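You operate a simulated robot arm through the tools that you are given. There is no shell and no other tool.

You run a simulated two-armed robot. Do the job below in one go: nothing can be reset, and whatever is moved stays where it is left.

## Task
Seal the pink bag at its label's number, then switch the sealer off.
Fine: put the bag back where it lay.

Only the result counts: the job must be done as asked and must still hold three seconds after the hand-in. Knocking over, shifting, dropping, spilling or breaking anything else fails it. A push-on lid holds only when it is set on centred and level and pressed home; a screw cap is set on level and turned clockwise until tight.

## Robot
Two 7-joint arms with two-finger parallel grippers on one trunk that stands fixed in place. Base frame: the origin is at the foot of the trunk, x ahead of it, y to its left, z up. Lengths are in m, angles in rad, forces in N, time in s.
The left shoulder is at [0.07, 0.163, 1.27], the right one opposite. With the tool pointing down near the work surface each hand reaches from about 0.36 to 0.88 m from the base axis, measured 20 degrees to its own side. Payload 3.43 kg a hand.
The tool frame of a hand sits at the grasp point between the pads (the TCP): z along the fingers, y along the line on which they close. The tips reach 0.034 m beyond it. The gripper opens to 0.128 m. The fingers are 0.024 m wide and 0.012 m thick; the gripper's body (0.048 by 0.13 m) begins 0.096 m behind the TCP.
Orientation is that of the tool frame in the base frame, as [roll, pitch, yaw] about the fixed x, y, z axes, in that order (R = Rz(yaw) Ry(pitch) Rx(roll)). With the fingers straight down and closing along the base's y, the tool's x points along the base's -x, its y along +y and its z along -z.

## Interface
- The arms move only by the tool move_arm. It takes "left_moves", "right_moves" or both (then of equal length, played together; a hand with none holds still); each is a list of rows, each an object (a shift or turn left out is 0, a gripper value left out holds the last) with "gripper": the gripper command, from -1 (shut) to 1 (fully open), values between in proportion; "slide": the shift along the tool's x, y, z in units of 200 mm (1.0 is 200 mm), a list of three; "dr": the turn, a rotation vector about the tool's x, y, z in units of 60 degrees (1.0 is 60 degrees), a list of three. In form: [{"gripper": gripper, "slide": [x, y, z], "dr": [ax, ay, az]}, ...]. A call has 1 to 20 rows; each row is the pose to reach, as a shift and turn from the pose commanded when the call began, along the tool's axes at that moment. A call with a number of a shift or a turn outside -1 to 1 is refused whole. Rows are played at 5 a second. More than 0.05 m and 0.15 rad between two rows, or a gripper value outside its range, and nothing of the call is played. Where a pose cannot be reached the arm comes as near as it can. A force on the tool above 70 N (or 10 N above the force at the start of the call, whichever is more), or a blocked arm, ends the call early, and 0.2 s more pass. The fingers move at their own pace (about 0.153 m/s each) and stop on an object; they squeeze with about 40 N. The grip force told is the motor's: it shows also when the fingers shut on nothing. Time passes only in rows, and 0.2 s behind the last, so rows that repeat a pose let the fingers close. It gives the time, the measured TCP pose, the force on the tool (base axes), the opening and the grip force at its end, in the units of the frame above (readings bear some noise), with the torque about the TCP (base axes, N m) and any sound that the robot's microphone picked up.
- Cameras (640 x 400 px; columns grow to the right, rows downward): "scene" is now at [0.1026, 0.0712, 1.499]; the picture's right is [0.79, -0.61, -0.00], its down [-0.35, -0.46, -0.82] and it looks along [0.50, 0.64, -0.58] (base axes); focal length 268 px, centre (320, 200). "left" rides on the left gripper at [0.076, 0.011, -0.16] in its tool frame; the picture's right is [-0.15, 0.99, 0.00], its down [-0.88, -0.13, -0.46] and it looks along [-0.45, -0.07, 0.89] (tool axes); focal length 234 px, centre (320, 200). "right" rides on the right gripper at [0.076, -0.011, -0.16] in its tool frame; the picture's right is [0.15, 0.99, 0.00], its down [-0.88, 0.13, -0.46] and it looks along [-0.45, 0.07, 0.89] (tool axes); focal length 234 px, centre (320, 200). There is no depth. A picture from a camera that has moved, and an enlarged one, comes with that camera's place and axes in the base frame and with its lens.
- camera(camera): a new picture of that camera. No time passes.
- move_column(by): slides the trunk up (or, below 0, down) by that many m; the arms and the scene camera ride with it, the base frame stays. It gives what a move gives, with no picture.
- pan_tilt(pan, tilt): turns the head with the scene camera to pan (to the left, within 1.501 rad either way) and tilt (down, from -0.506 to 1.204), counted from straight ahead of the robot. It gives what a move gives.
- inspect(camera, box): a new picture of the part [left, top, right, bottom] of that camera's present view, enlarged. No time passes.
- sign_off(): hands the job in; it is judged then, once.

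Nothing tells you positions but the pictures and the camera data. Unless the task says otherwise, let go and move clear before handing in.

The tools are called after "Request:" by a JSON object that holds its "op" and its "data". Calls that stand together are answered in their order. move_arm: Moves the arms, as the interface text tells. Its arguments: {"type":"object","properties":{"left_moves":{"type":"array"},"right_moves":{"type":"array"}},"required":[]} The other tools are called the same way: move_column (by) slides the trunk up or down; pan_tilt (pan, tilt) turns the head that bears the scene camera; camera (camera) takes a picture; inspect (camera, box) takes an enlarged picture of a part of a camera's view; sign_off () hands the job in.

At the start:

```text
clock: 0.0
left_eef_pos: [0.4, 0.5089, 1.2325]
left_tool_rot: [-3.141, -0.001, -3.141]
left_ft_force: [-0.6, 0.6, -0.4]
left_wrist_torque: [-0.02, -0.02, -0.02]
left_finger_gap: 0.1281
left_grip_force: 0.1
right_eef_pos: [0.5903, 0.1151, 1.2182]
right_tool_rot: [3.14, 0.001, 3.139]
right_ft_force: [0.6, -0.6, 0.6]
right_wrist_torque: [-0.01, -0.01, 0.0]
right_finger_gap: 0.1281
right_grip_force: 0.0
trunk travel left (down, up): [-0.75, 0.19]
head pan, tilt: [0.911, 0.616]
```

scene: 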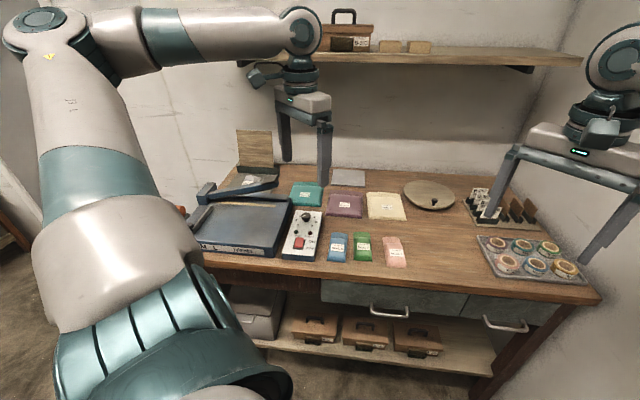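
right: 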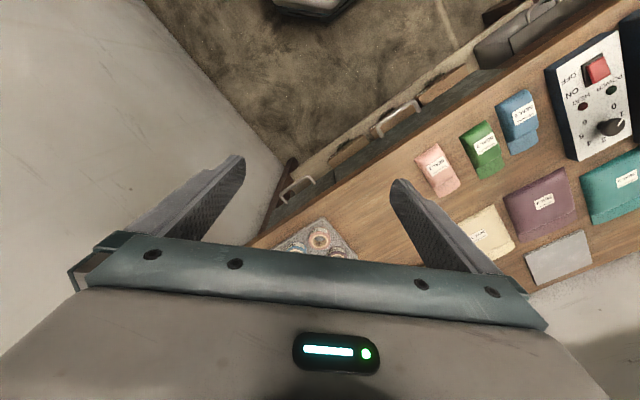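
left: 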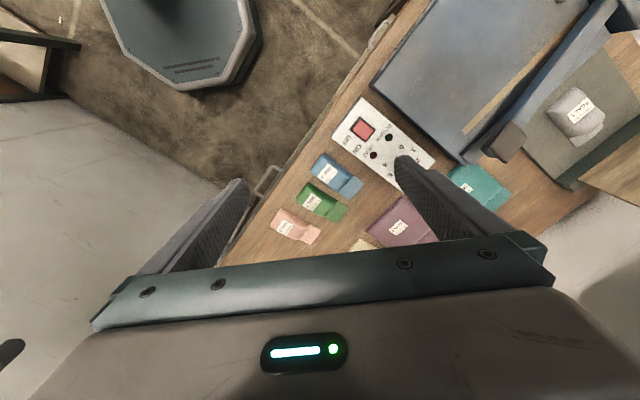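

I see a bench with a sealer (control box with knob and red switch), and several bags, including a pink one near the front. I'll look closer at the labels and the sealer first.

Request:
{"op": "inspect", "data": {"camera": "scene", "box": [170, 120, 330, 270]}}

Request:
{"op": "inspect", "data": {"camera": "scene", "box": [270, 180, 430, 280]}}

Request:
{"op": "inspect", "data": {"camera": "right", "box": [400, 20, 640, 220]}}

Request:
{"op": "inspect", "data": {"camera": "left", "box": [320, 0, 640, 200]}}

Request:
{"op": "inspect", "data": {"camera": "left", "box": [240, 90, 440, 260]}}

```text
2.67 times, centred on (250, 195) of scene
camera zoom: at [0.1026, 0.0712, 1.499], right [0.79, -0.61, 0.0], down [-0.35, -0.46, -0.82], along [0.5, 0.64, -0.58], focal length 715 px, centre (507, 213)
```

zoom: 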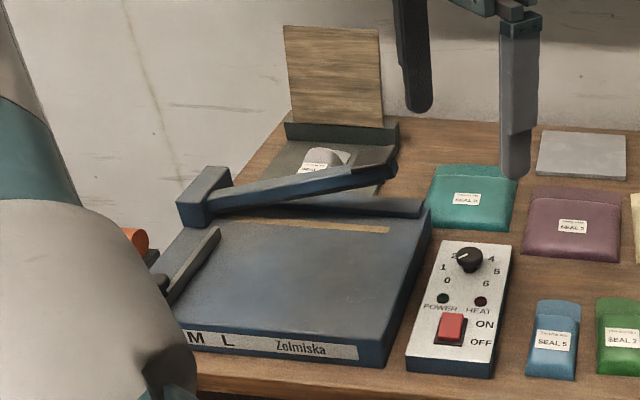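

```text
4.00 times, centred on (350, 230) of scene
camera zoom: at [0.1026, 0.0712, 1.499], right [0.79, -0.61, 0.0], down [-0.35, -0.46, -0.82], along [0.5, 0.64, -0.58], focal length 1073 px, centre (200, 80)
```

zoom: 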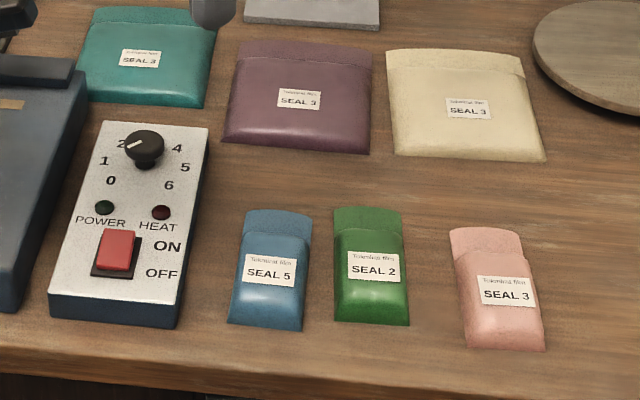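

```text
2.00 times, centred on (520, 120) of right
camera zoom: at [0.5144, 0.1036, 1.3766], right [-0.15, 0.99, 0.0], down [0.88, 0.13, 0.46], along [0.45, 0.07, -0.89], focal length 468 px, centre (-80, 360)
```

zoom: 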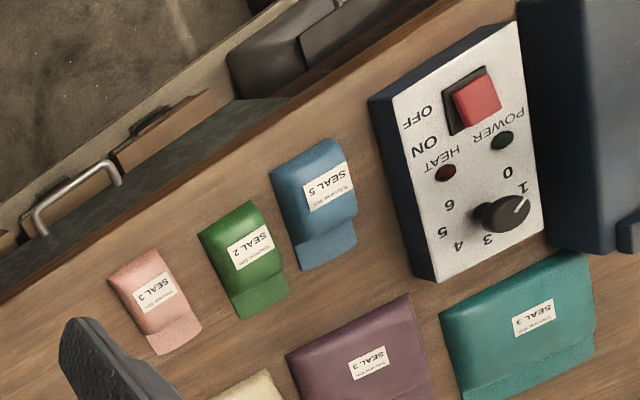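

```text
2.00 times, centred on (480, 100) of left
camera zoom: at [0.3236, 0.5211, 1.3925], right [0.15, 0.99, 0.0], down [0.88, -0.13, 0.46], along [0.45, -0.07, -0.89], focal length 468 px, centre (0, 400)
```

zoom: 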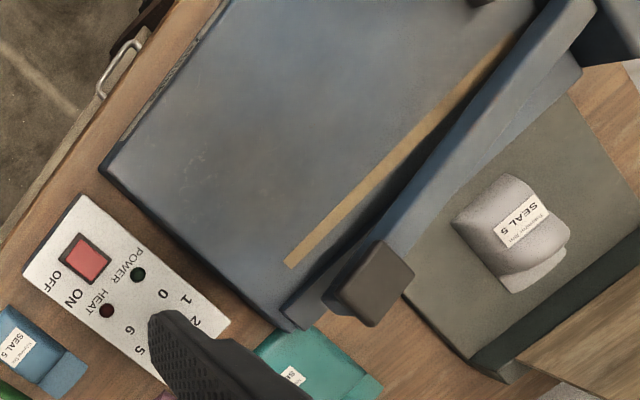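

```text
2.35 times, centred on (340, 175) of left
camera zoom: at [0.3236, 0.5211, 1.3925], right [0.15, 0.99, 0.0], down [0.88, -0.13, 0.46], along [0.45, -0.07, -0.89], focal length 551 px, centre (273, 259)
```

zoom: 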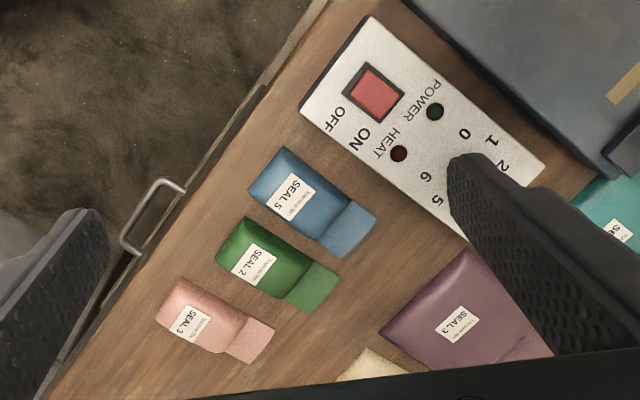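

The pink bag reads "SEAL 3", lying around (0.66, 0.40, 0.87), and the bench is turned about 45° to my left, with the sealer dial and rocker between the bags and the press. I'll square the left hand up to the bench for a better look.

Request:
{"op": "move_arm", "data": {"left_moves": [{"dr": [0, 0, -0.13]}, {"dr": [0, 0, -0.26]}, {"dr": [0, 0, -0.39]}, {"dr": [0, 0, -0.52]}, {"dr": [0, 0, -0.65]}, {"dr": [0, 0, -0.75]}, {"dr": [0, 0, -0.75]}]}}

Request:
{"op": "camera", "data": {"camera": "left"}}

Request:
{"op": "camera", "data": {"camera": "scene"}}

```text
clock: 1.6
left_eef_pos: [0.3995, 0.5096, 1.2315]
left_tool_rot: [-3.142, 0.001, -2.354]
left_ft_force: [0.9, 0.5, 1.1]
left_wrist_torque: [-0.05, -0.01, -0.02]
left_finger_gap: 0.128
left_grip_force: 0.0
right_eef_pos: [0.5898, 0.1155, 1.2173]
right_tool_rot: [3.14, 0.001, 3.139]
right_ft_force: [-0.5, 0.7, 0.2]
right_wrist_torque: [-0.01, -0.03, 0.02]
right_finger_gap: 0.128
right_grip_force: 0.0
trunk travel left (down, up): [-0.75, 0.19]
head pan, tilt: [0.911, 0.616]
```

```text
taken
camera left: at [0.338, 0.464, 1.3928], right [-0.6, 0.8, 0.0], down [0.71, 0.53, 0.46], along [0.37, 0.27, -0.89], focal length 234 px, centre (320, 200)
```

left: 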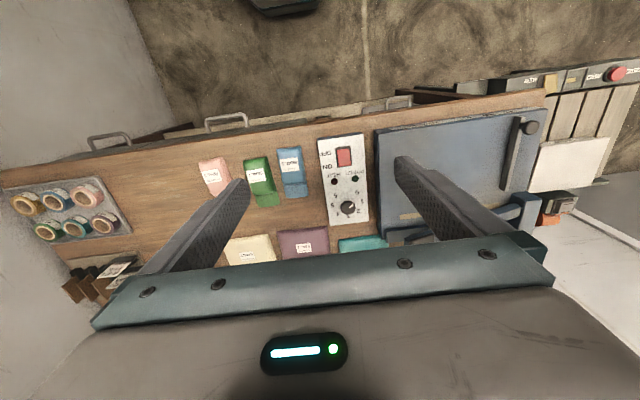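

```text
taken
camera scene: at [0.1026, 0.0713, 1.499], right [0.79, -0.61, 0.0], down [-0.35, -0.46, -0.82], along [0.5, 0.64, -0.58], focal length 268 px, centre (320, 200)
```

scene: 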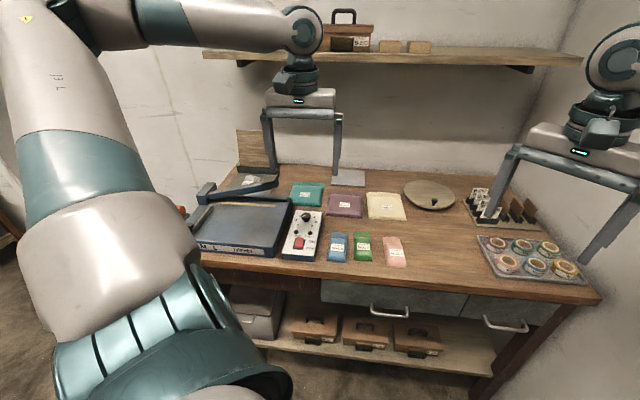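

I have the bench now roughly squared up but the hand hides the press lever. I'll shift the left hand toward the sealer's side to see the whole sealer from above.

Request:
{"op": "move_arm", "data": {"left_moves": [{"slide": [0.05, 0.24, 0]}, {"slide": [0.1, 0.48, 0]}, {"slide": [0.15, 0.72, 0]}, {"slide": [0.2, 0.96, 0]}, {"slide": [0.2, 0.96, 0]}]}}

Request:
{"op": "camera", "data": {"camera": "left"}}

Request:
{"op": "camera", "data": {"camera": "scene"}}

```text
clock: 2.8
left_eef_pos: [0.2346, 0.6173, 1.2318]
left_tool_rot: [3.141, -0.002, -2.356]
left_ft_force: [0.5, 0.3, 0.5]
left_wrist_torque: [0.02, 0.04, 0.02]
left_finger_gap: 0.1282
left_grip_force: 0.1
right_eef_pos: [0.592, 0.1158, 1.2173]
right_tool_rot: [-3.141, 0.0, -3.141]
right_ft_force: [0.2, -0.4, 0.0]
right_wrist_torque: [0.02, 0.04, -0.03]
right_finger_gap: 0.1283
right_grip_force: 0.0
trunk travel left (down, up): [-0.75, 0.19]
head pan, tilt: [0.911, 0.616]
```

```text
taken
camera left: at [0.1732, 0.5724, 1.3926], right [-0.6, 0.8, 0.0], down [0.72, 0.53, 0.45], along [0.36, 0.27, -0.89], focal length 234 px, centre (320, 200)
```

left: 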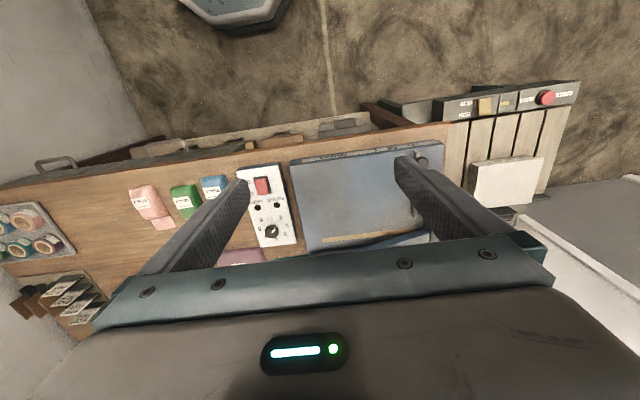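

```text
taken
camera scene: at [0.1038, 0.0713, 1.4989], right [0.79, -0.61, 0.0], down [-0.36, -0.46, -0.82], along [0.5, 0.64, -0.58], focal length 268 px, centre (320, 200)
```

scene: 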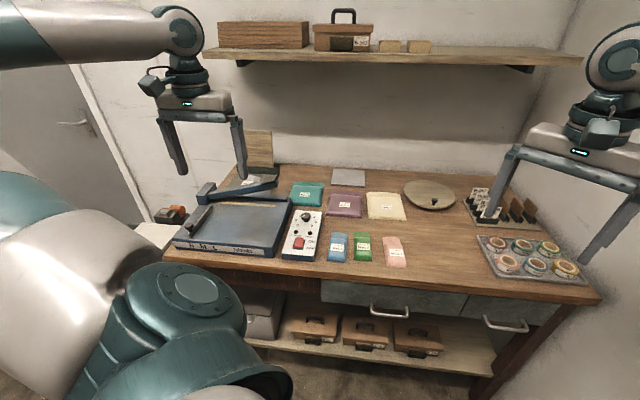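

The scene camera now sees the whole sealer. I'll zoom in on it.

Request:
{"op": "inspect", "data": {"camera": "scene", "box": [160, 160, 340, 272]}}

Request:
{"op": "inspect", "data": {"camera": "scene", "box": [170, 170, 240, 260]}}

Request:
{"op": "inspect", "data": {"camera": "scene", "box": [270, 200, 340, 265]}}

Request:
{"op": "inspect", "data": {"camera": "left", "box": [220, 130, 460, 260]}}

Request:
{"op": "inspect", "data": {"camera": "left", "box": [420, 80, 600, 220]}}

```text
3.56 times, centred on (250, 216) of scene
camera zoom: at [0.1038, 0.0713, 1.4989], right [0.79, -0.61, 0.0], down [-0.36, -0.46, -0.82], along [0.5, 0.64, -0.58], focal length 954 px, centre (569, 143)
```

zoom: 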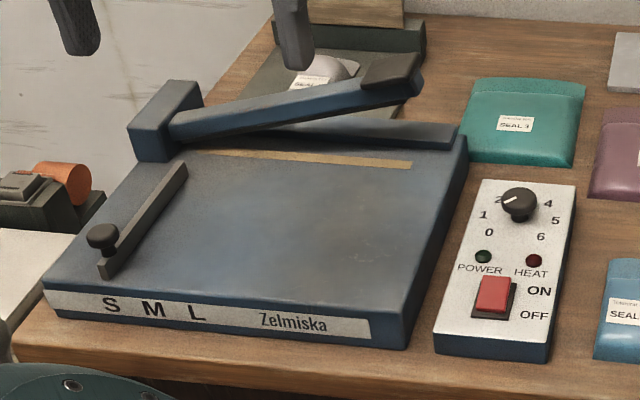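

```text
4.44 times, centred on (205, 215) of scene
camera zoom: at [0.1038, 0.0713, 1.4989], right [0.79, -0.61, 0.0], down [-0.36, -0.46, -0.82], along [0.5, 0.64, -0.58], focal length 1192 px, centre (831, 133)
```

zoom: 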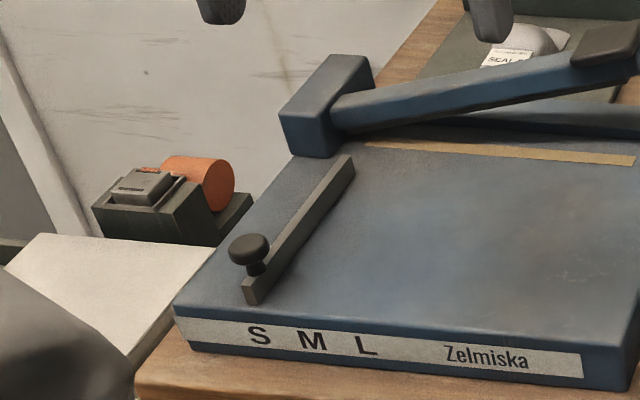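

```text
6.15 times, centred on (305, 232) of scene
camera zoom: at [0.1038, 0.0713, 1.4989], right [0.79, -0.61, 0.0], down [-0.36, -0.46, -0.82], along [0.5, 0.64, -0.58], focal length 1650 px, centre (412, 0)
```

zoom: 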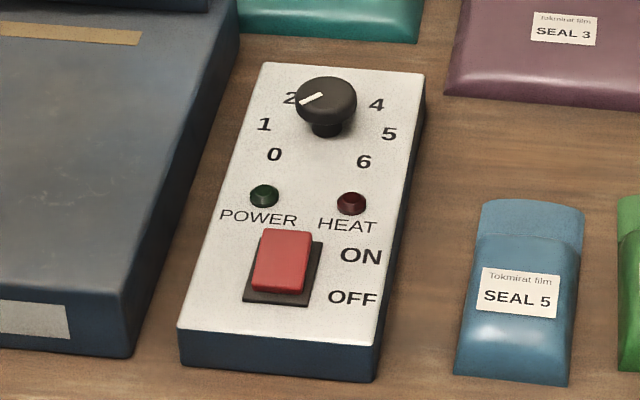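

```text
2.67 times, centred on (340, 195) of left
camera zoom: at [0.1732, 0.5724, 1.3926], right [-0.6, 0.8, 0.0], down [0.72, 0.53, 0.45], along [0.36, 0.27, -0.89], focal length 624 px, centre (267, 213)
```

zoom: 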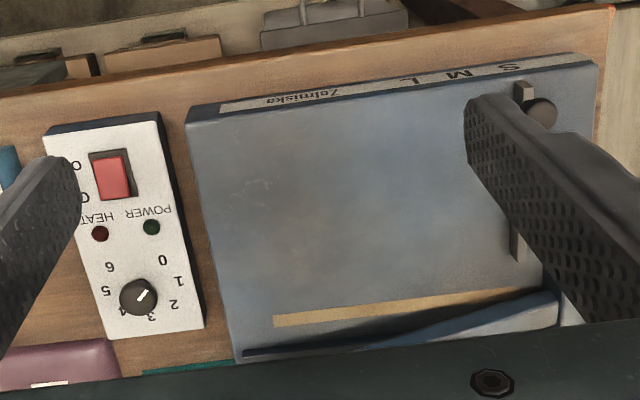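

```text
2.86 times, centred on (510, 150) of left
camera zoom: at [0.1732, 0.5724, 1.3926], right [-0.6, 0.8, 0.0], down [0.72, 0.53, 0.45], along [0.36, 0.27, -0.89], focal length 669 px, centre (-223, 343)
```

zoom: 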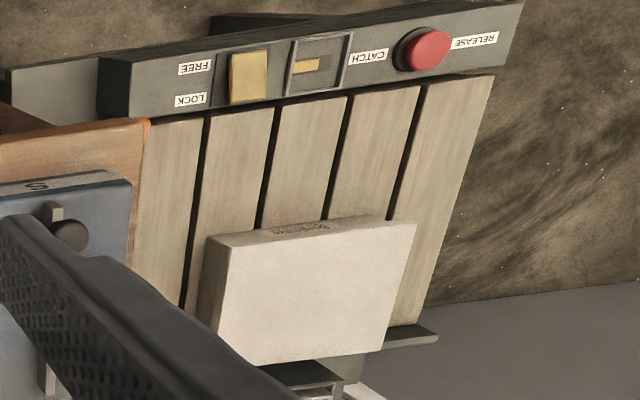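

The pink bag's number is 3; the dial seems to stand around 1, and the rocker and lamps look off. I'll bring the left hand over the control panel (about (0.457, 0.624)) for a close look.

Request:
{"op": "move_arm", "data": {"left_moves": [{"slide": [-0.16, -0.15, 0]}, {"slide": [-0.32, -0.3, 0]}, {"slide": [-0.48, -0.45, 0]}, {"slide": [-0.64, -0.6, 0]}, {"slide": [-0.811, -0.762, 0]}, {"slide": [-0.811, -0.762, 0.22]}, {"slide": [-0.811, -0.762, 0.44]}, {"slide": [-0.811, -0.762, 0.65]}, {"slide": [-0.811, -0.762, 0.65]}]}}

Request:
{"op": "camera", "data": {"camera": "left"}}

Request:
{"op": "inspect", "data": {"camera": "left", "box": [240, 60, 400, 180]}}

```text
clock: 4.8
left_eef_pos: [0.4572, 0.6231, 1.1015]
left_tool_rot: [3.141, 0.0, -2.355]
left_ft_force: [0.5, 0.6, 0.1]
left_wrist_torque: [-0.03, 0.0, 0.0]
left_finger_gap: 0.128
left_grip_force: 0.0
right_eef_pos: [0.5908, 0.1158, 1.2178]
right_tool_rot: [-3.141, 0.001, 3.14]
right_ft_force: [-0.7, -0.6, 0.3]
right_wrist_torque: [-0.02, 0.0, 0.03]
right_finger_gap: 0.1282
right_grip_force: 0.1
trunk travel left (down, up): [-0.75, 0.19]
head pan, tilt: [0.911, 0.616]
```

```text
taken
camera left: at [0.395, 0.5769, 1.2621], right [-0.6, 0.8, 0.0], down [0.71, 0.53, 0.46], along [0.37, 0.27, -0.89], focal length 234 px, centre (320, 200)
```

left: 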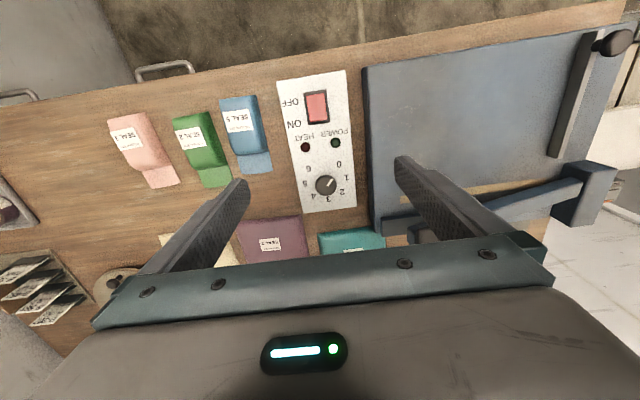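

```text
3.33 times, centred on (320, 120) of left
camera zoom: at [0.395, 0.5769, 1.2621], right [-0.6, 0.8, 0.0], down [0.71, 0.53, 0.46], along [0.37, 0.27, -0.89], focal length 781 px, centre (320, 467)
```

zoom: 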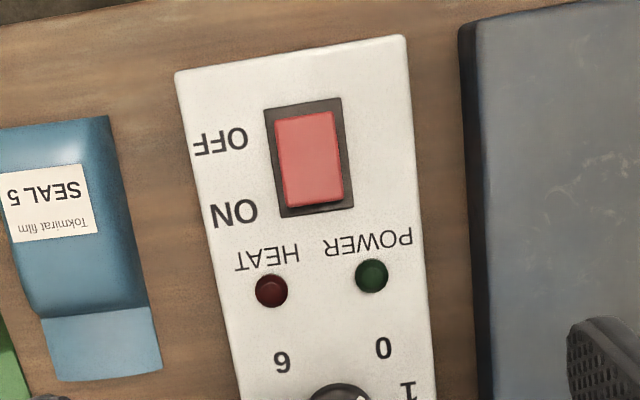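

Request:
{"op": "inspect", "data": {"camera": "left", "box": [270, 130, 390, 220]}}

Request:
{"op": "inspect", "data": {"camera": "left", "box": [90, 90, 290, 200]}}

Request:
{"op": "inspect", "data": {"camera": "left", "box": [340, 20, 640, 250]}}

```text
4.44 times, centred on (330, 175) of left
camera zoom: at [0.395, 0.5769, 1.2621], right [-0.6, 0.8, 0.0], down [0.71, 0.53, 0.46], along [0.37, 0.27, -0.89], focal length 1041 px, centre (276, 311)
```

zoom: 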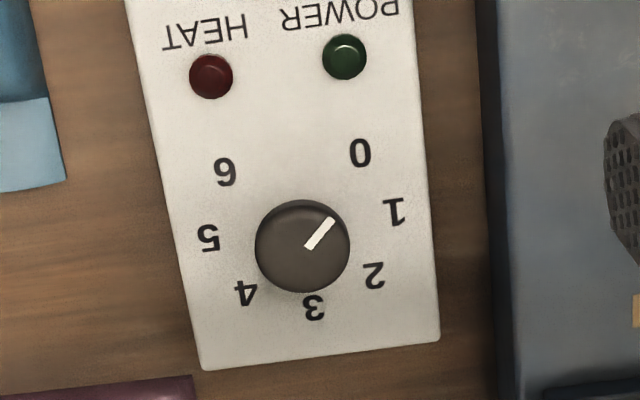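

```text
3.20 times, centred on (190, 145) of left
camera zoom: at [0.395, 0.5769, 1.2621], right [-0.6, 0.8, 0.0], down [0.71, 0.53, 0.46], along [0.37, 0.27, -0.89], focal length 749 px, centre (736, 376)
```

zoom: 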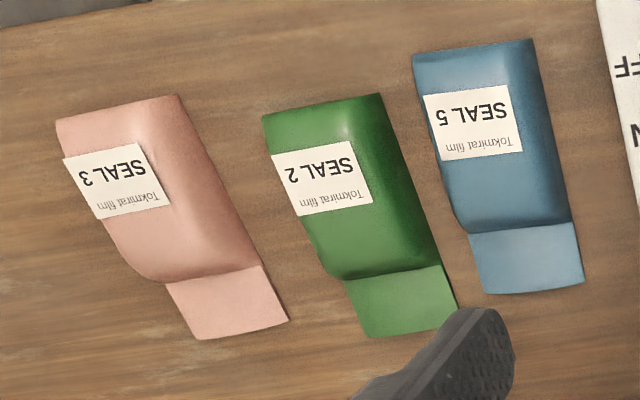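

```text
1.74 times, centred on (490, 135) of left
camera zoom: at [0.395, 0.5769, 1.2621], right [-0.6, 0.8, 0.0], down [0.71, 0.53, 0.46], along [0.37, 0.27, -0.89], focal length 407 px, centre (24, 313)
```

zoom: 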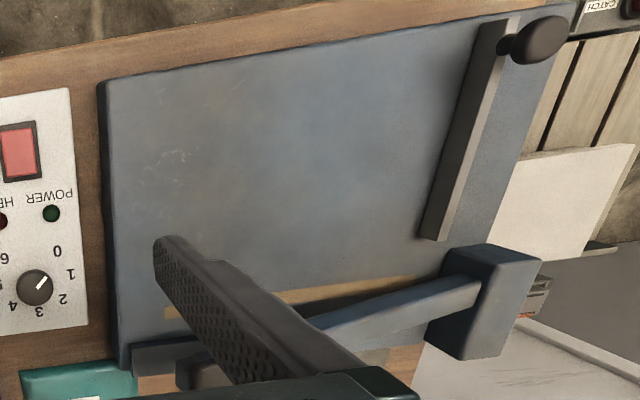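

The rocker is off, the dial pointer stands at 0 (digits step 45°, clockwise), and the knob is at about (0.511, 0.674, top 0.92). I'll centre the left hand over the knob with a narrowed opening.

Request:
{"op": "move_arm", "data": {"left_moves": [{"gripper": 0.0, "slide": [-0.2, -0.005, 0]}, {"gripper": 0.0, "slide": [-0.368, -0.009, 0]}, {"gripper": 0.0, "slide": [-0.368, -0.009, 0.22]}, {"gripper": 0.0, "slide": [-0.368, -0.009, 0.45]}, {"gripper": 0.0, "slide": [-0.368, -0.009, 0.45]}]}}

Request:
{"op": "camera", "data": {"camera": "left"}}

Request:
{"op": "inspect", "data": {"camera": "left", "box": [240, 60, 400, 180]}}

Request:
{"op": "camera", "data": {"camera": "scene"}}

```text
clock: 6.0
left_eef_pos: [0.5117, 0.6753, 1.0124]
left_tool_rot: [3.141, 0.0, -2.356]
left_ft_force: [0.1, 0.0, 0.7]
left_wrist_torque: [0.0, -0.01, 0.01]
left_finger_gap: 0.0641
left_grip_force: 0.1
right_eef_pos: [0.5898, 0.1161, 1.2181]
right_tool_rot: [3.141, 0.002, 3.139]
right_ft_force: [-0.3, 0.0, 0.1]
right_wrist_torque: [0.02, 0.01, -0.02]
right_finger_gap: 0.128
right_grip_force: 0.0
trunk travel left (down, up): [-0.75, 0.19]
head pan, tilt: [0.911, 0.616]
```

```text
taken
camera left: at [0.4503, 0.6293, 1.1727], right [-0.6, 0.8, 0.0], down [0.71, 0.53, 0.46], along [0.37, 0.27, -0.89], focal length 234 px, centre (320, 200)
```

left: 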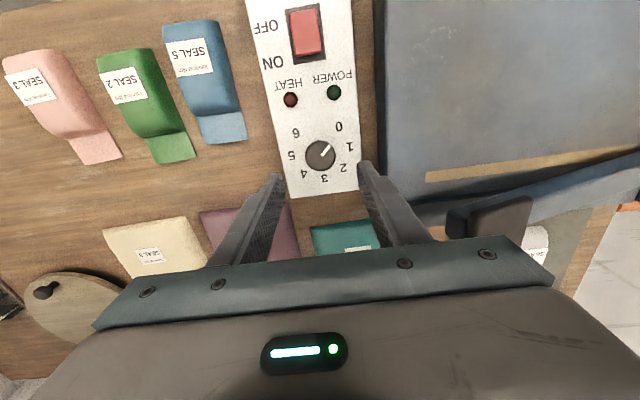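

```text
3.33 times, centred on (320, 120) of left
camera zoom: at [0.4503, 0.6293, 1.1727], right [-0.6, 0.8, 0.0], down [0.71, 0.53, 0.46], along [0.37, 0.27, -0.89], focal length 781 px, centre (320, 467)
```

zoom: 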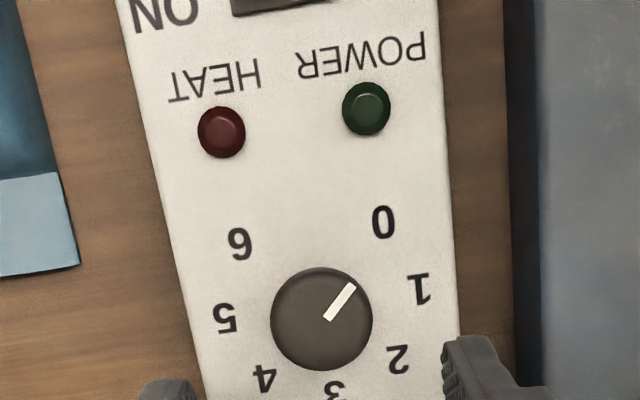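

```text
taken
camera scene: at [0.1021, 0.0704, 1.4991], right [0.79, -0.61, 0.0], down [-0.35, -0.46, -0.82], along [0.5, 0.65, -0.58], focal length 268 px, centre (320, 200)
```

scene: 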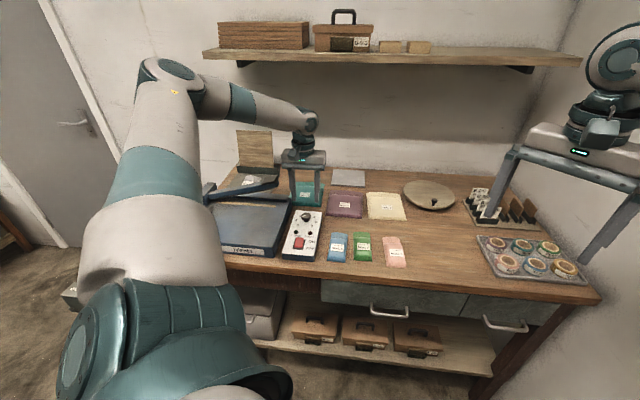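

The knob is centred exactly under the hand. I'll descend so the fingertips straddle the knob cap and close on it.

Request:
{"op": "move_arm", "data": {"left_moves": [{"gripper": 0.0, "slide": [0, 0, 0.2]}, {"gripper": 0.0, "slide": [0, 0, 0.34]}, {"gripper": 0.0, "slide": [0, 0, 0.395]}, {"gripper": 0.0, "slide": [0, 0, 0.395]}, {"gripper": -1, "slide": [0, 0, 0.395]}, {"gripper": -1, "slide": [0, 0, 0.395]}, {"gripper": -1, "slide": [0, 0, 0.395]}]}}

Request:
{"op": "camera", "data": {"camera": "left"}}

```text
clock: 7.6
left_eef_pos: [0.5127, 0.6743, 0.9307]
left_tool_rot: [-3.141, 0.002, -2.357]
left_ft_force: [-1.4, 1.5, -2.3]
left_wrist_torque: [0.34, -0.16, 0.02]
left_finger_gap: 0.0346
left_grip_force: 44.9
right_eef_pos: [0.5904, 0.1155, 1.2171]
right_tool_rot: [3.141, 0.002, -3.141]
right_ft_force: [-0.2, 0.6, 0.2]
right_wrist_torque: [0.02, 0.01, 0.01]
right_finger_gap: 0.1281
right_grip_force: 0.0
trunk travel left (down, up): [-0.75, 0.19]
head pan, tilt: [0.911, 0.616]
```

```text
taken
camera left: at [0.4504, 0.6297, 1.0932], right [-0.6, 0.8, 0.0], down [0.72, 0.53, 0.46], along [0.37, 0.27, -0.89], focal length 234 px, centre (320, 200)
```

left: 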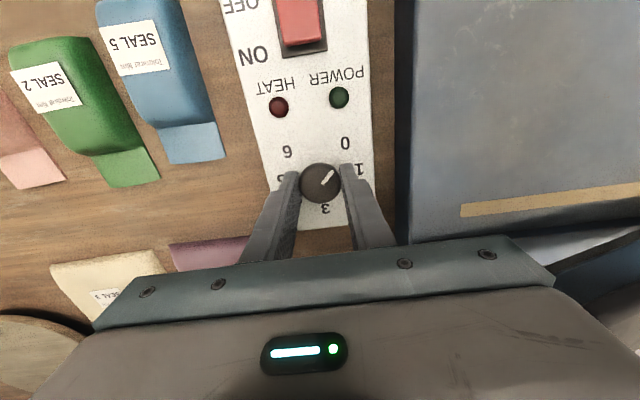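

The knob is held (gap 34.6 mm). Turning it clockwise 60°, first step.

Request:
{"op": "move_arm", "data": {"left_moves": [{"gripper": -1, "dr": [0, 0, 0.125]}, {"gripper": -1, "dr": [0, 0, 0.25]}, {"gripper": -1, "dr": [0, 0, 0.375]}, {"gripper": -1, "dr": [0, 0, 0.5]}, {"gripper": -1, "dr": [0, 0, 0.625]}, {"gripper": -1, "dr": [0, 0, 0.75]}, {"gripper": -1, "dr": [0, 0, 0.75]}]}}

Request:
{"op": "camera", "data": {"camera": "left"}}

Request:
{"op": "inspect", "data": {"camera": "left", "box": [260, 120, 380, 230]}}

```text
clock: 9.2
left_eef_pos: [0.5125, 0.675, 0.9314]
left_tool_rot: [-3.141, 0.0, 3.14]
left_ft_force: [2.2, 8.0, 2.7]
left_wrist_torque: [0.3, 0.69, -0.02]
left_finger_gap: 0.0343
left_grip_force: 44.4
right_eef_pos: [0.5904, 0.116, 1.2176]
right_tool_rot: [3.141, -0.001, -3.141]
right_ft_force: [-0.1, 0.5, 0.5]
right_wrist_torque: [0.0, 0.01, -0.01]
right_finger_gap: 0.128
right_grip_force: 0.0
trunk travel left (down, up): [-0.75, 0.19]
head pan, tilt: [0.911, 0.616]
```

```text
taken
camera left: at [0.4358, 0.6869, 1.0931], right [0.15, 0.99, 0.0], down [0.88, -0.13, 0.46], along [0.45, -0.07, -0.89], focal length 234 px, centre (320, 200)
```

left: 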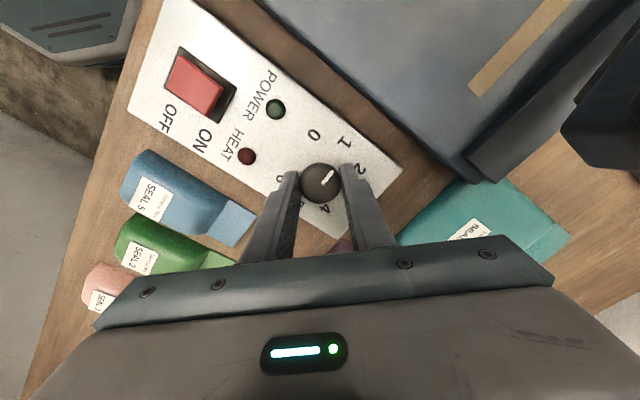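

```text
3.64 times, centred on (320, 175) of left
camera zoom: at [0.4358, 0.6869, 1.0931], right [0.15, 0.99, 0.0], down [0.88, -0.13, 0.46], along [0.45, -0.07, -0.89], focal length 852 px, centre (320, 291)
```

zoom: 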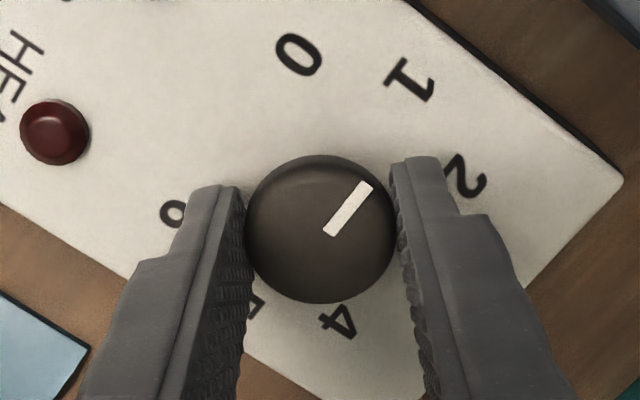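

The knob follows the hand; the pointer is now at 1. Two more 45° steps.

Request:
{"op": "move_arm", "data": {"left_moves": [{"gripper": -1, "dr": [0, 0, 0.125]}, {"gripper": -1, "dr": [0, 0, 0.25]}, {"gripper": -1, "dr": [0, 0, 0.375]}, {"gripper": -1, "dr": [0, 0, 0.5]}, {"gripper": -1, "dr": [0, 0, 0.625]}, {"gripper": -1, "dr": [0, 0, 0.75]}, {"gripper": -1, "dr": [0, 0, 0.75]}]}}

Request:
{"op": "camera", "data": {"camera": "left"}}

Request:
{"op": "camera", "data": {"camera": "scene"}}

```text
clock: 10.8
left_eef_pos: [0.5126, 0.6756, 0.9318]
left_tool_rot: [-3.141, 0.002, 2.354]
left_ft_force: [6.6, 14.7, 7.0]
left_wrist_torque: [0.32, -0.28, 0.0]
left_finger_gap: 0.0345
left_grip_force: 44.7
right_eef_pos: [0.5913, 0.1164, 1.2177]
right_tool_rot: [3.14, 0.0, 3.141]
right_ft_force: [-0.3, 0.8, 0.4]
right_wrist_torque: [0.03, 0.03, 0.02]
right_finger_gap: 0.1281
right_grip_force: 0.1
trunk travel left (down, up): [-0.75, 0.19]
head pan, tilt: [0.911, 0.616]
```

```text
taken
camera left: at [0.466, 0.7375, 1.0931], right [0.8, 0.59, 0.0], down [0.53, -0.72, 0.46], along [0.27, -0.37, -0.89], focal length 234 px, centre (320, 200)
```

left: 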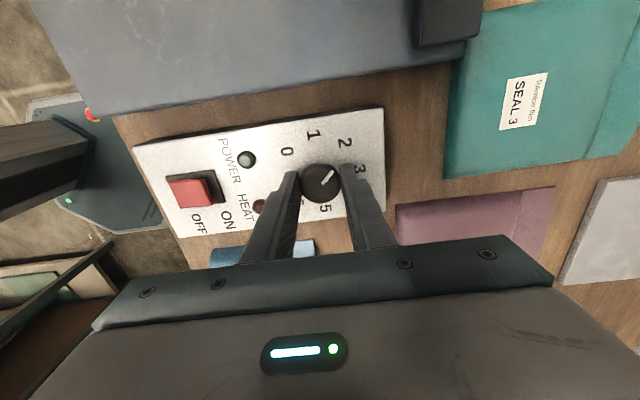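

```text
taken
camera scene: at [0.1029, 0.0727, 1.499], right [0.79, -0.61, 0.0], down [-0.35, -0.46, -0.82], along [0.5, 0.64, -0.58], focal length 268 px, centre (320, 200)
```

scene: 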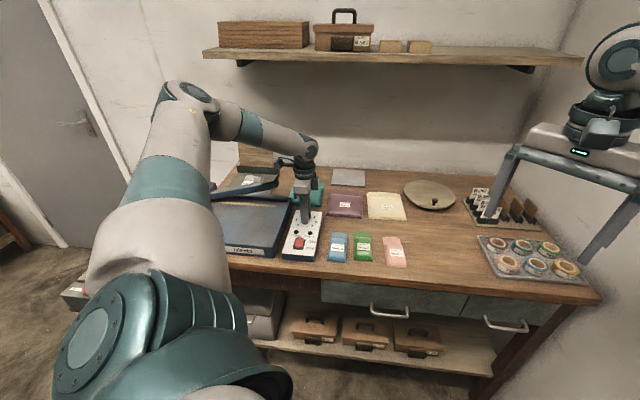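

The pointer is at 2 but a side force has built up; I'll release and re-grip to relieve it before the last 45°.

Request:
{"op": "move_arm", "data": {"left_moves": [{"gripper": -0.2}, {"gripper": -0.2}]}}

Request:
{"op": "inspect", "data": {"camera": "left", "box": [260, 120, 380, 230]}}

```text
clock: 11.4
left_eef_pos: [0.5127, 0.6743, 0.9308]
left_tool_rot: [-3.14, 0.0, 2.353]
left_ft_force: [1.1, -0.5, -0.7]
left_wrist_torque: [-0.02, -0.03, -0.01]
left_finger_gap: 0.0511
left_grip_force: 0.0
right_eef_pos: [0.5907, 0.1159, 1.2186]
right_tool_rot: [3.141, 0.0, 3.14]
right_ft_force: [-0.4, -0.1, -0.4]
right_wrist_torque: [-0.01, 0.0, 0.03]
right_finger_gap: 0.1278
right_grip_force: 0.1
trunk travel left (down, up): [-0.75, 0.19]
head pan, tilt: [0.911, 0.616]
```

```text
3.64 times, centred on (320, 175) of left
camera zoom: at [0.4653, 0.7362, 1.0927], right [0.8, 0.6, 0.0], down [0.53, -0.71, 0.46], along [0.27, -0.37, -0.89], focal length 852 px, centre (320, 291)
```

zoom: 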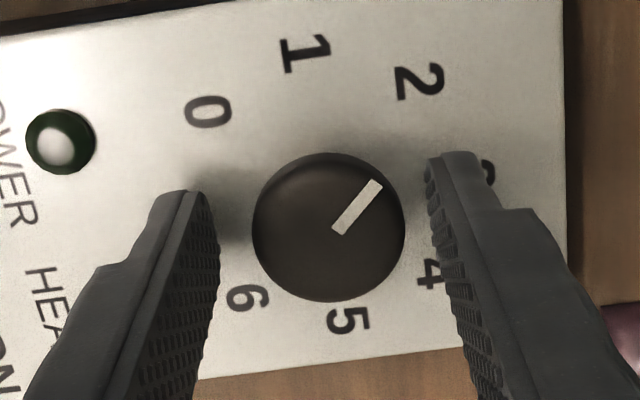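

Request:
{"op": "move_arm", "data": {"left_moves": [{"gripper": -0.2, "slide": [0, 0.009, 0]}, {"gripper": -1, "slide": [0, 0.009, 0]}, {"gripper": -1, "slide": [0, 0.009, 0]}, {"gripper": -1, "slide": [0, 0.009, 0]}, {"gripper": -1, "slide": [0, 0.009, 0], "dr": [0, 0, 0.125]}, {"gripper": -1, "slide": [0, 0.009, 0], "dr": [0, 0, 0.25]}, {"gripper": -1, "slide": [0, 0.009, 0], "dr": [0, 0, 0.375]}, {"gripper": -1, "slide": [0, 0.009, 0], "dr": [0, 0, 0.5]}, {"gripper": -1, "slide": [0, 0.009, 0], "dr": [0, 0, 0.625]}, {"gripper": -1, "slide": [0, 0.009, 0], "dr": [0, 0, 0.75]}, {"gripper": -1, "slide": [0, 0.009, 0], "dr": [0, 0, 0.75]}]}}

Request:
{"op": "inspect", "data": {"camera": "left", "box": [260, 120, 380, 230]}}

```text
clock: 13.8
left_eef_pos: [0.5121, 0.6745, 0.932]
left_tool_rot: [-3.141, -0.001, 1.569]
left_ft_force: [-2.5, -8.4, -2.7]
left_wrist_torque: [-0.29, 0.05, -0.02]
left_finger_gap: 0.0348
left_grip_force: 45.1
right_eef_pos: [0.5901, 0.1146, 1.2186]
right_tool_rot: [-3.141, 0.002, 3.14]
right_ft_force: [1.6, 0.4, -0.1]
right_wrist_torque: [-0.03, 0.0, -0.01]
right_finger_gap: 0.1278
right_grip_force: 0.1
trunk travel left (down, up): [-0.75, 0.19]
head pan, tilt: [0.911, 0.616]
```

```text
3.64 times, centred on (320, 175) of left
camera zoom: at [0.5236, 0.7509, 1.0937], right [0.99, -0.15, 0.0], down [-0.13, -0.88, 0.46], along [-0.07, -0.45, -0.89], focal length 852 px, centre (320, 291)
```

zoom: 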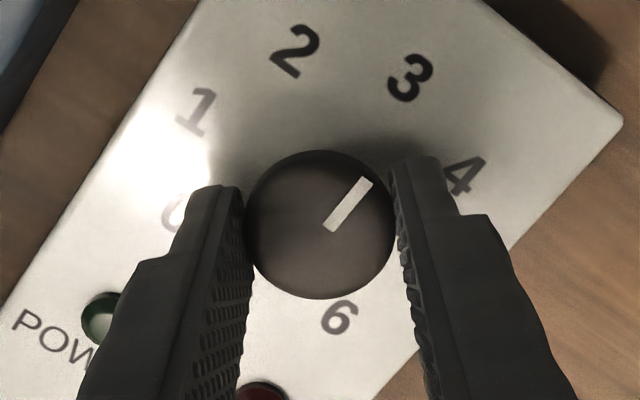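

The pointer now stands at 3. I'll let go, rise, and take a check picture.

Request:
{"op": "move_arm", "data": {"left_moves": [{"gripper": 0.0}, {"gripper": 0.0}, {"gripper": 0.0, "slide": [0, 0, -0.2]}, {"gripper": 0.0, "slide": [0, 0, -0.4]}, {"gripper": 0.0, "slide": [0, 0, -0.5]}, {"gripper": 0.0, "slide": [0, 0, -0.5], "dr": [0, 0, -0.14]}, {"gripper": 0.0, "slide": [0, 0, -0.5], "dr": [0, 0, -0.28]}, {"gripper": 0.0, "slide": [0, 0, -0.5], "dr": [0, 0, -0.42]}, {"gripper": 0.0, "slide": [0, 0, -0.5], "dr": [0, 0, -0.56]}, {"gripper": 0.0, "slide": [0, 0, -0.5], "dr": [0, 0, -0.7]}, {"gripper": 0.0, "slide": [0, 0, -0.5], "dr": [0, 0, -0.75]}]}}

Request:
{"op": "camera", "data": {"camera": "left"}}

Request:
{"op": "inspect", "data": {"camera": "left", "box": [260, 90, 380, 180]}}

```text
clock: 16.2
left_eef_pos: [0.5125, 0.6764, 1.0321]
left_tool_rot: [-3.141, -0.001, 2.358]
left_ft_force: [0.5, -0.3, -0.7]
left_wrist_torque: [0.02, -0.01, -0.04]
left_finger_gap: 0.064
left_grip_force: 0.1
right_eef_pos: [0.5904, 0.1156, 1.2174]
right_tool_rot: [3.14, 0.001, 3.14]
right_ft_force: [-0.2, 0.6, 0.7]
right_wrist_torque: [0.04, 0.0, 0.01]
right_finger_gap: 0.1282
right_grip_force: 0.2
trunk travel left (down, up): [-0.75, 0.19]
head pan, tilt: [0.911, 0.616]
```

```text
taken
camera left: at [0.4667, 0.7377, 1.1936], right [0.8, 0.6, 0.0], down [0.53, -0.71, 0.46], along [0.27, -0.37, -0.89], focal length 234 px, centre (320, 200)
```

left: 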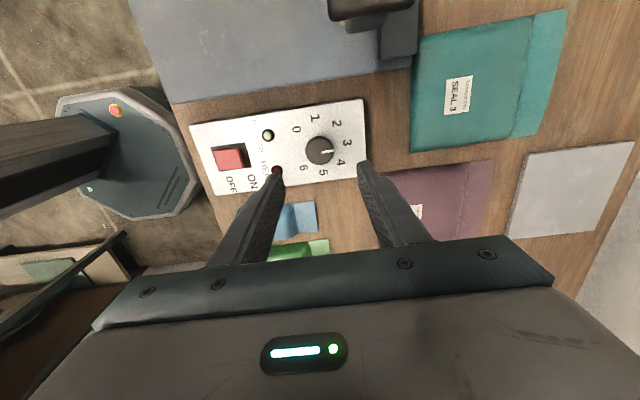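

```text
4.44 times, centred on (320, 135) of left
camera zoom: at [0.4667, 0.7377, 1.1936], right [0.8, 0.6, 0.0], down [0.53, -0.71, 0.46], along [0.27, -0.37, -0.89], focal length 1041 px, centre (320, 489)
```

zoom: 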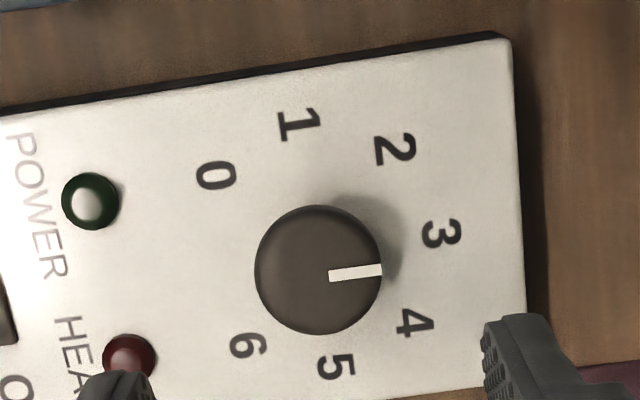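

The dial reads 3. Next I'll turn the hand back square to the bench with fingers shut, then go over the rocker's ON side.

Request:
{"op": "move_arm", "data": {"left_moves": [{"gripper": -1, "dr": [0, 0, -0.14]}, {"gripper": -1, "dr": [0, 0, -0.28]}, {"gripper": -1, "dr": [0, 0, -0.42]}, {"gripper": -1, "dr": [0, 0, -0.56]}, {"gripper": -1, "dr": [0, 0, -0.7]}, {"gripper": -1, "dr": [0, 0, -0.75]}]}}

Request:
{"op": "move_arm", "data": {"left_moves": [{"gripper": -1, "dr": [0, 0, -0.14]}, {"gripper": -1, "dr": [0, 0, -0.28]}, {"gripper": -1, "dr": [0, 0, -0.42]}, {"gripper": -1, "dr": [0, 0, -0.56]}, {"gripper": -1, "dr": [0, 0, -0.7]}, {"gripper": -1, "dr": [0, 0, -0.752]}]}}

Request:
{"op": "move_arm", "data": {"left_moves": [{"gripper": -1, "slide": [0.2, 0.005, 0]}, {"gripper": -1, "slide": [0.4, 0.015, 0]}, {"gripper": -1, "slide": [0.532, 0.019, 0]}, {"gripper": -1, "slide": [0.532, 0.019, 0.2]}, {"gripper": -1, "slide": [0.532, 0.019, 0.2]}]}}

Request:
{"op": "camera", "data": {"camera": "left"}}

Request:
{"op": "inspect", "data": {"camera": "left", "box": [260, 100, 380, 200]}}

```text
clock: 17.6
left_eef_pos: [0.5122, 0.6767, 1.0319]
left_tool_rot: [-3.141, 0.0, -3.141]
left_ft_force: [0.6, 0.2, -0.4]
left_wrist_torque: [0.02, -0.02, -0.01]
left_finger_gap: 0.0
left_grip_force: 33.3
right_eef_pos: [0.5905, 0.1163, 1.2174]
right_tool_rot: [-3.141, 0.002, 3.139]
right_ft_force: [-0.1, -0.8, -0.6]
right_wrist_torque: [-0.03, 0.03, 0.0]
right_finger_gap: 0.128
right_grip_force: 0.0
trunk travel left (down, up): [-0.75, 0.19]
head pan, tilt: [0.911, 0.616]
```

```text
clock: 19.0
left_eef_pos: [0.5142, 0.6759, 1.0322]
left_tool_rot: [3.14, 0.001, -2.352]
left_ft_force: [0.2, -0.5, 0.6]
left_wrist_torque: [0.01, -0.01, -0.02]
left_finger_gap: 0.0
left_grip_force: 33.1
right_eef_pos: [0.5898, 0.1154, 1.2169]
right_tool_rot: [-3.141, 0.001, 3.141]
right_ft_force: [0.0, 0.1, -0.2]
right_wrist_torque: [0.0, 0.0, -0.02]
right_finger_gap: 0.1279
right_grip_force: 0.0
trunk travel left (down, up): [-0.75, 0.19]
head pan, tilt: [0.911, 0.616]
```

```text
clock: 20.2
left_eef_pos: [0.4363, 0.6025, 0.9913]
left_tool_rot: [3.14, 0.001, -2.353]
left_ft_force: [-0.4, 0.3, 0.5]
left_wrist_torque: [0.04, 0.0, -0.04]
left_finger_gap: 0.0
left_grip_force: 33.1
right_eef_pos: [0.5908, 0.1136, 1.2184]
right_tool_rot: [-3.141, 0.004, 3.141]
right_ft_force: [-0.7, -0.5, 0.2]
right_wrist_torque: [0.03, 0.0, 0.01]
right_finger_gap: 0.128
right_grip_force: 0.1
trunk travel left (down, up): [-0.75, 0.19]
head pan, tilt: [0.911, 0.616]
```

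```text
taken
camera left: at [0.3735, 0.5572, 1.1526], right [-0.6, 0.8, 0.0], down [0.71, 0.53, 0.46], along [0.37, 0.27, -0.89], focal length 234 px, centre (320, 200)
```

left: 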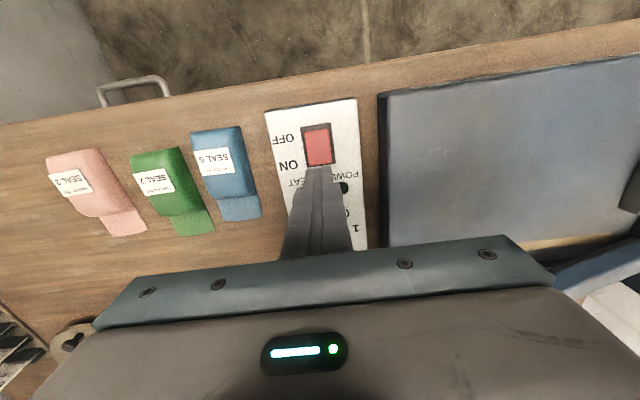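

```text
4.00 times, centred on (320, 150) of left
camera zoom: at [0.3735, 0.5572, 1.1526], right [-0.6, 0.8, 0.0], down [0.71, 0.53, 0.46], along [0.37, 0.27, -0.89], focal length 937 px, centre (320, 400)
```

zoom: 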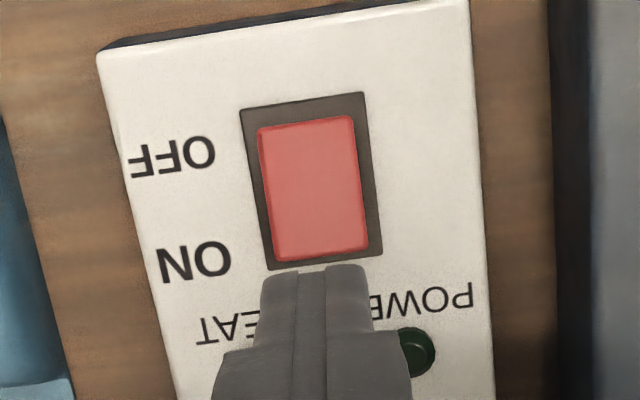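

The shut fingertips are lined up over the ON half of the rocker. I'll press down gently, then look at the lamp.

Request:
{"op": "move_arm", "data": {"left_moves": [{"gripper": -1, "slide": [0, 0, 0.18]}, {"gripper": -1, "slide": [0, 0, 0.24]}, {"gripper": -1, "slide": [0, 0, 0.27]}, {"gripper": -1, "slide": [0, 0, 0.29]}, {"gripper": -1, "slide": [0, 0, 0.3]}]}}

Request:
{"op": "camera", "data": {"camera": "scene"}}

Request:
{"op": "inspect", "data": {"camera": "left", "box": [260, 100, 380, 200]}}

```text
clock: 21.4
left_eef_pos: [0.4348, 0.6029, 0.9366]
left_tool_rot: [-3.14, 0.008, -2.355]
left_ft_force: [-2.3, 12.1, 37.6]
left_wrist_torque: [0.16, 0.38, -0.16]
left_finger_gap: 0.0
left_grip_force: 33.7
right_eef_pos: [0.5869, 0.1144, 1.2203]
right_tool_rot: [3.14, 0.004, 3.141]
right_ft_force: [-0.9, 0.2, 1.6]
right_wrist_torque: [-0.02, -0.04, -0.02]
right_finger_gap: 0.1283
right_grip_force: 0.0
trunk travel left (down, up): [-0.75, 0.19]
head pan, tilt: [0.911, 0.616]
```

```text
taken
camera scene: at [0.099, 0.0687, 1.5], right [0.79, -0.61, 0.0], down [-0.35, -0.46, -0.82], along [0.5, 0.65, -0.58], focal length 268 px, centre (320, 200)
```

scene: 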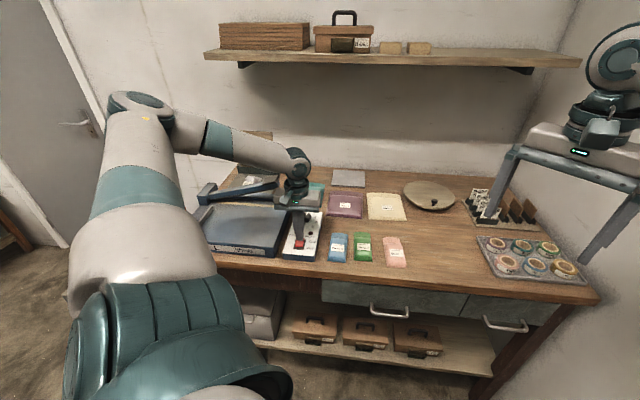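

```text
4.00 times, centred on (320, 150) of left
camera zoom: at [0.3719, 0.5569, 1.0976], right [-0.6, 0.8, 0.0], down [0.71, 0.53, 0.46], along [0.37, 0.28, -0.89], focal length 937 px, centre (320, 400)
```

zoom: 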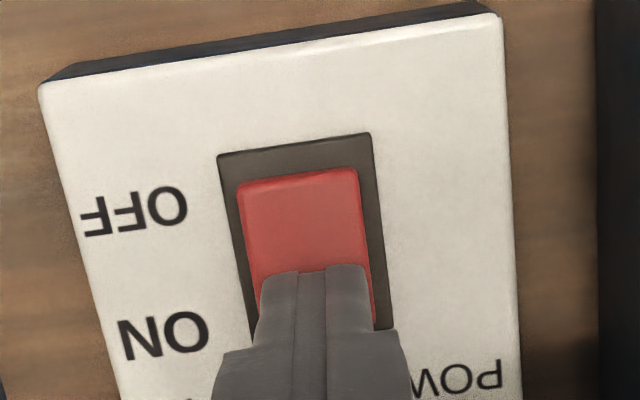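

Request:
{"op": "move_arm", "data": {"left_moves": [{"gripper": -1, "slide": [0, 0, -0.1]}, {"gripper": -1, "slide": [0, 0, -0.3]}, {"gripper": -1, "slide": [0, 0, -0.45]}, {"gripper": -1, "slide": [0.2, 0, -0.45]}, {"gripper": -1, "slide": [0.2, 0, -0.45]}]}}

Request:
{"op": "inspect", "data": {"camera": "scene", "box": [270, 200, 340, 265]}}

Request:
{"op": "camera", "data": {"camera": "left"}}

```text
clock: 22.6
left_eef_pos: [0.4064, 0.573, 1.0211]
left_tool_rot: [-3.141, 0.0, -2.355]
left_ft_force: [0.9, 0.6, 0.0]
left_wrist_torque: [0.0, -0.01, 0.0]
left_finger_gap: 0.0
left_grip_force: 32.9
right_eef_pos: [0.5912, 0.1164, 1.2173]
right_tool_rot: [3.141, -0.001, 3.139]
right_ft_force: [-0.1, -0.2, -0.3]
right_wrist_torque: [0.01, 0.01, -0.04]
right_finger_gap: 0.128
right_grip_force: 0.0
trunk travel left (down, up): [-0.75, 0.19]
head pan, tilt: [0.911, 0.616]
```

```text
6.15 times, centred on (305, 232) of scene
camera zoom: at [0.1027, 0.0711, 1.499], right [0.79, -0.61, 0.0], down [-0.35, -0.46, -0.82], along [0.5, 0.64, -0.58], focal length 1650 px, centre (412, 0)
```

zoom: 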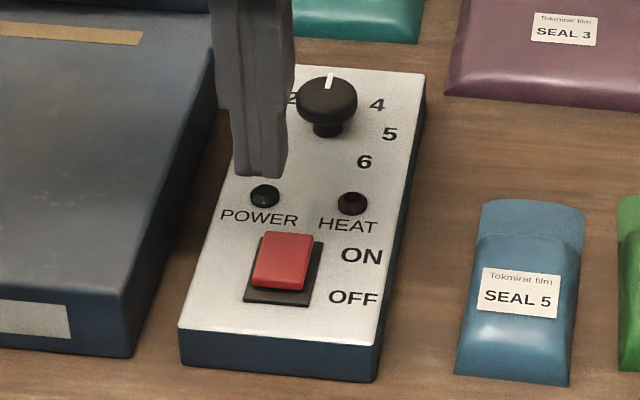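

```text
taken
camera left: at [0.3447, 0.5283, 1.1823], right [-0.6, 0.8, 0.0], down [0.71, 0.53, 0.45], along [0.36, 0.27, -0.89], focal length 234 px, centre (320, 200)
```

left: 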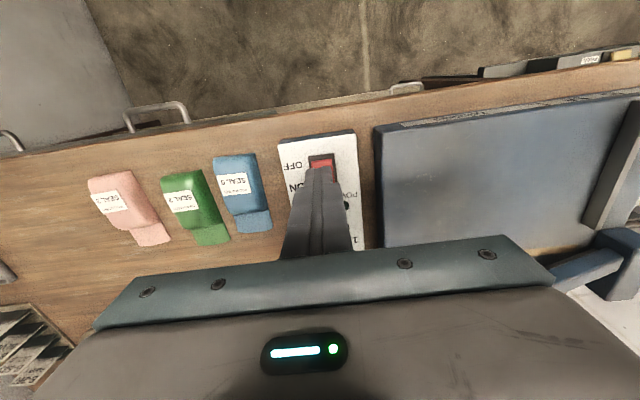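

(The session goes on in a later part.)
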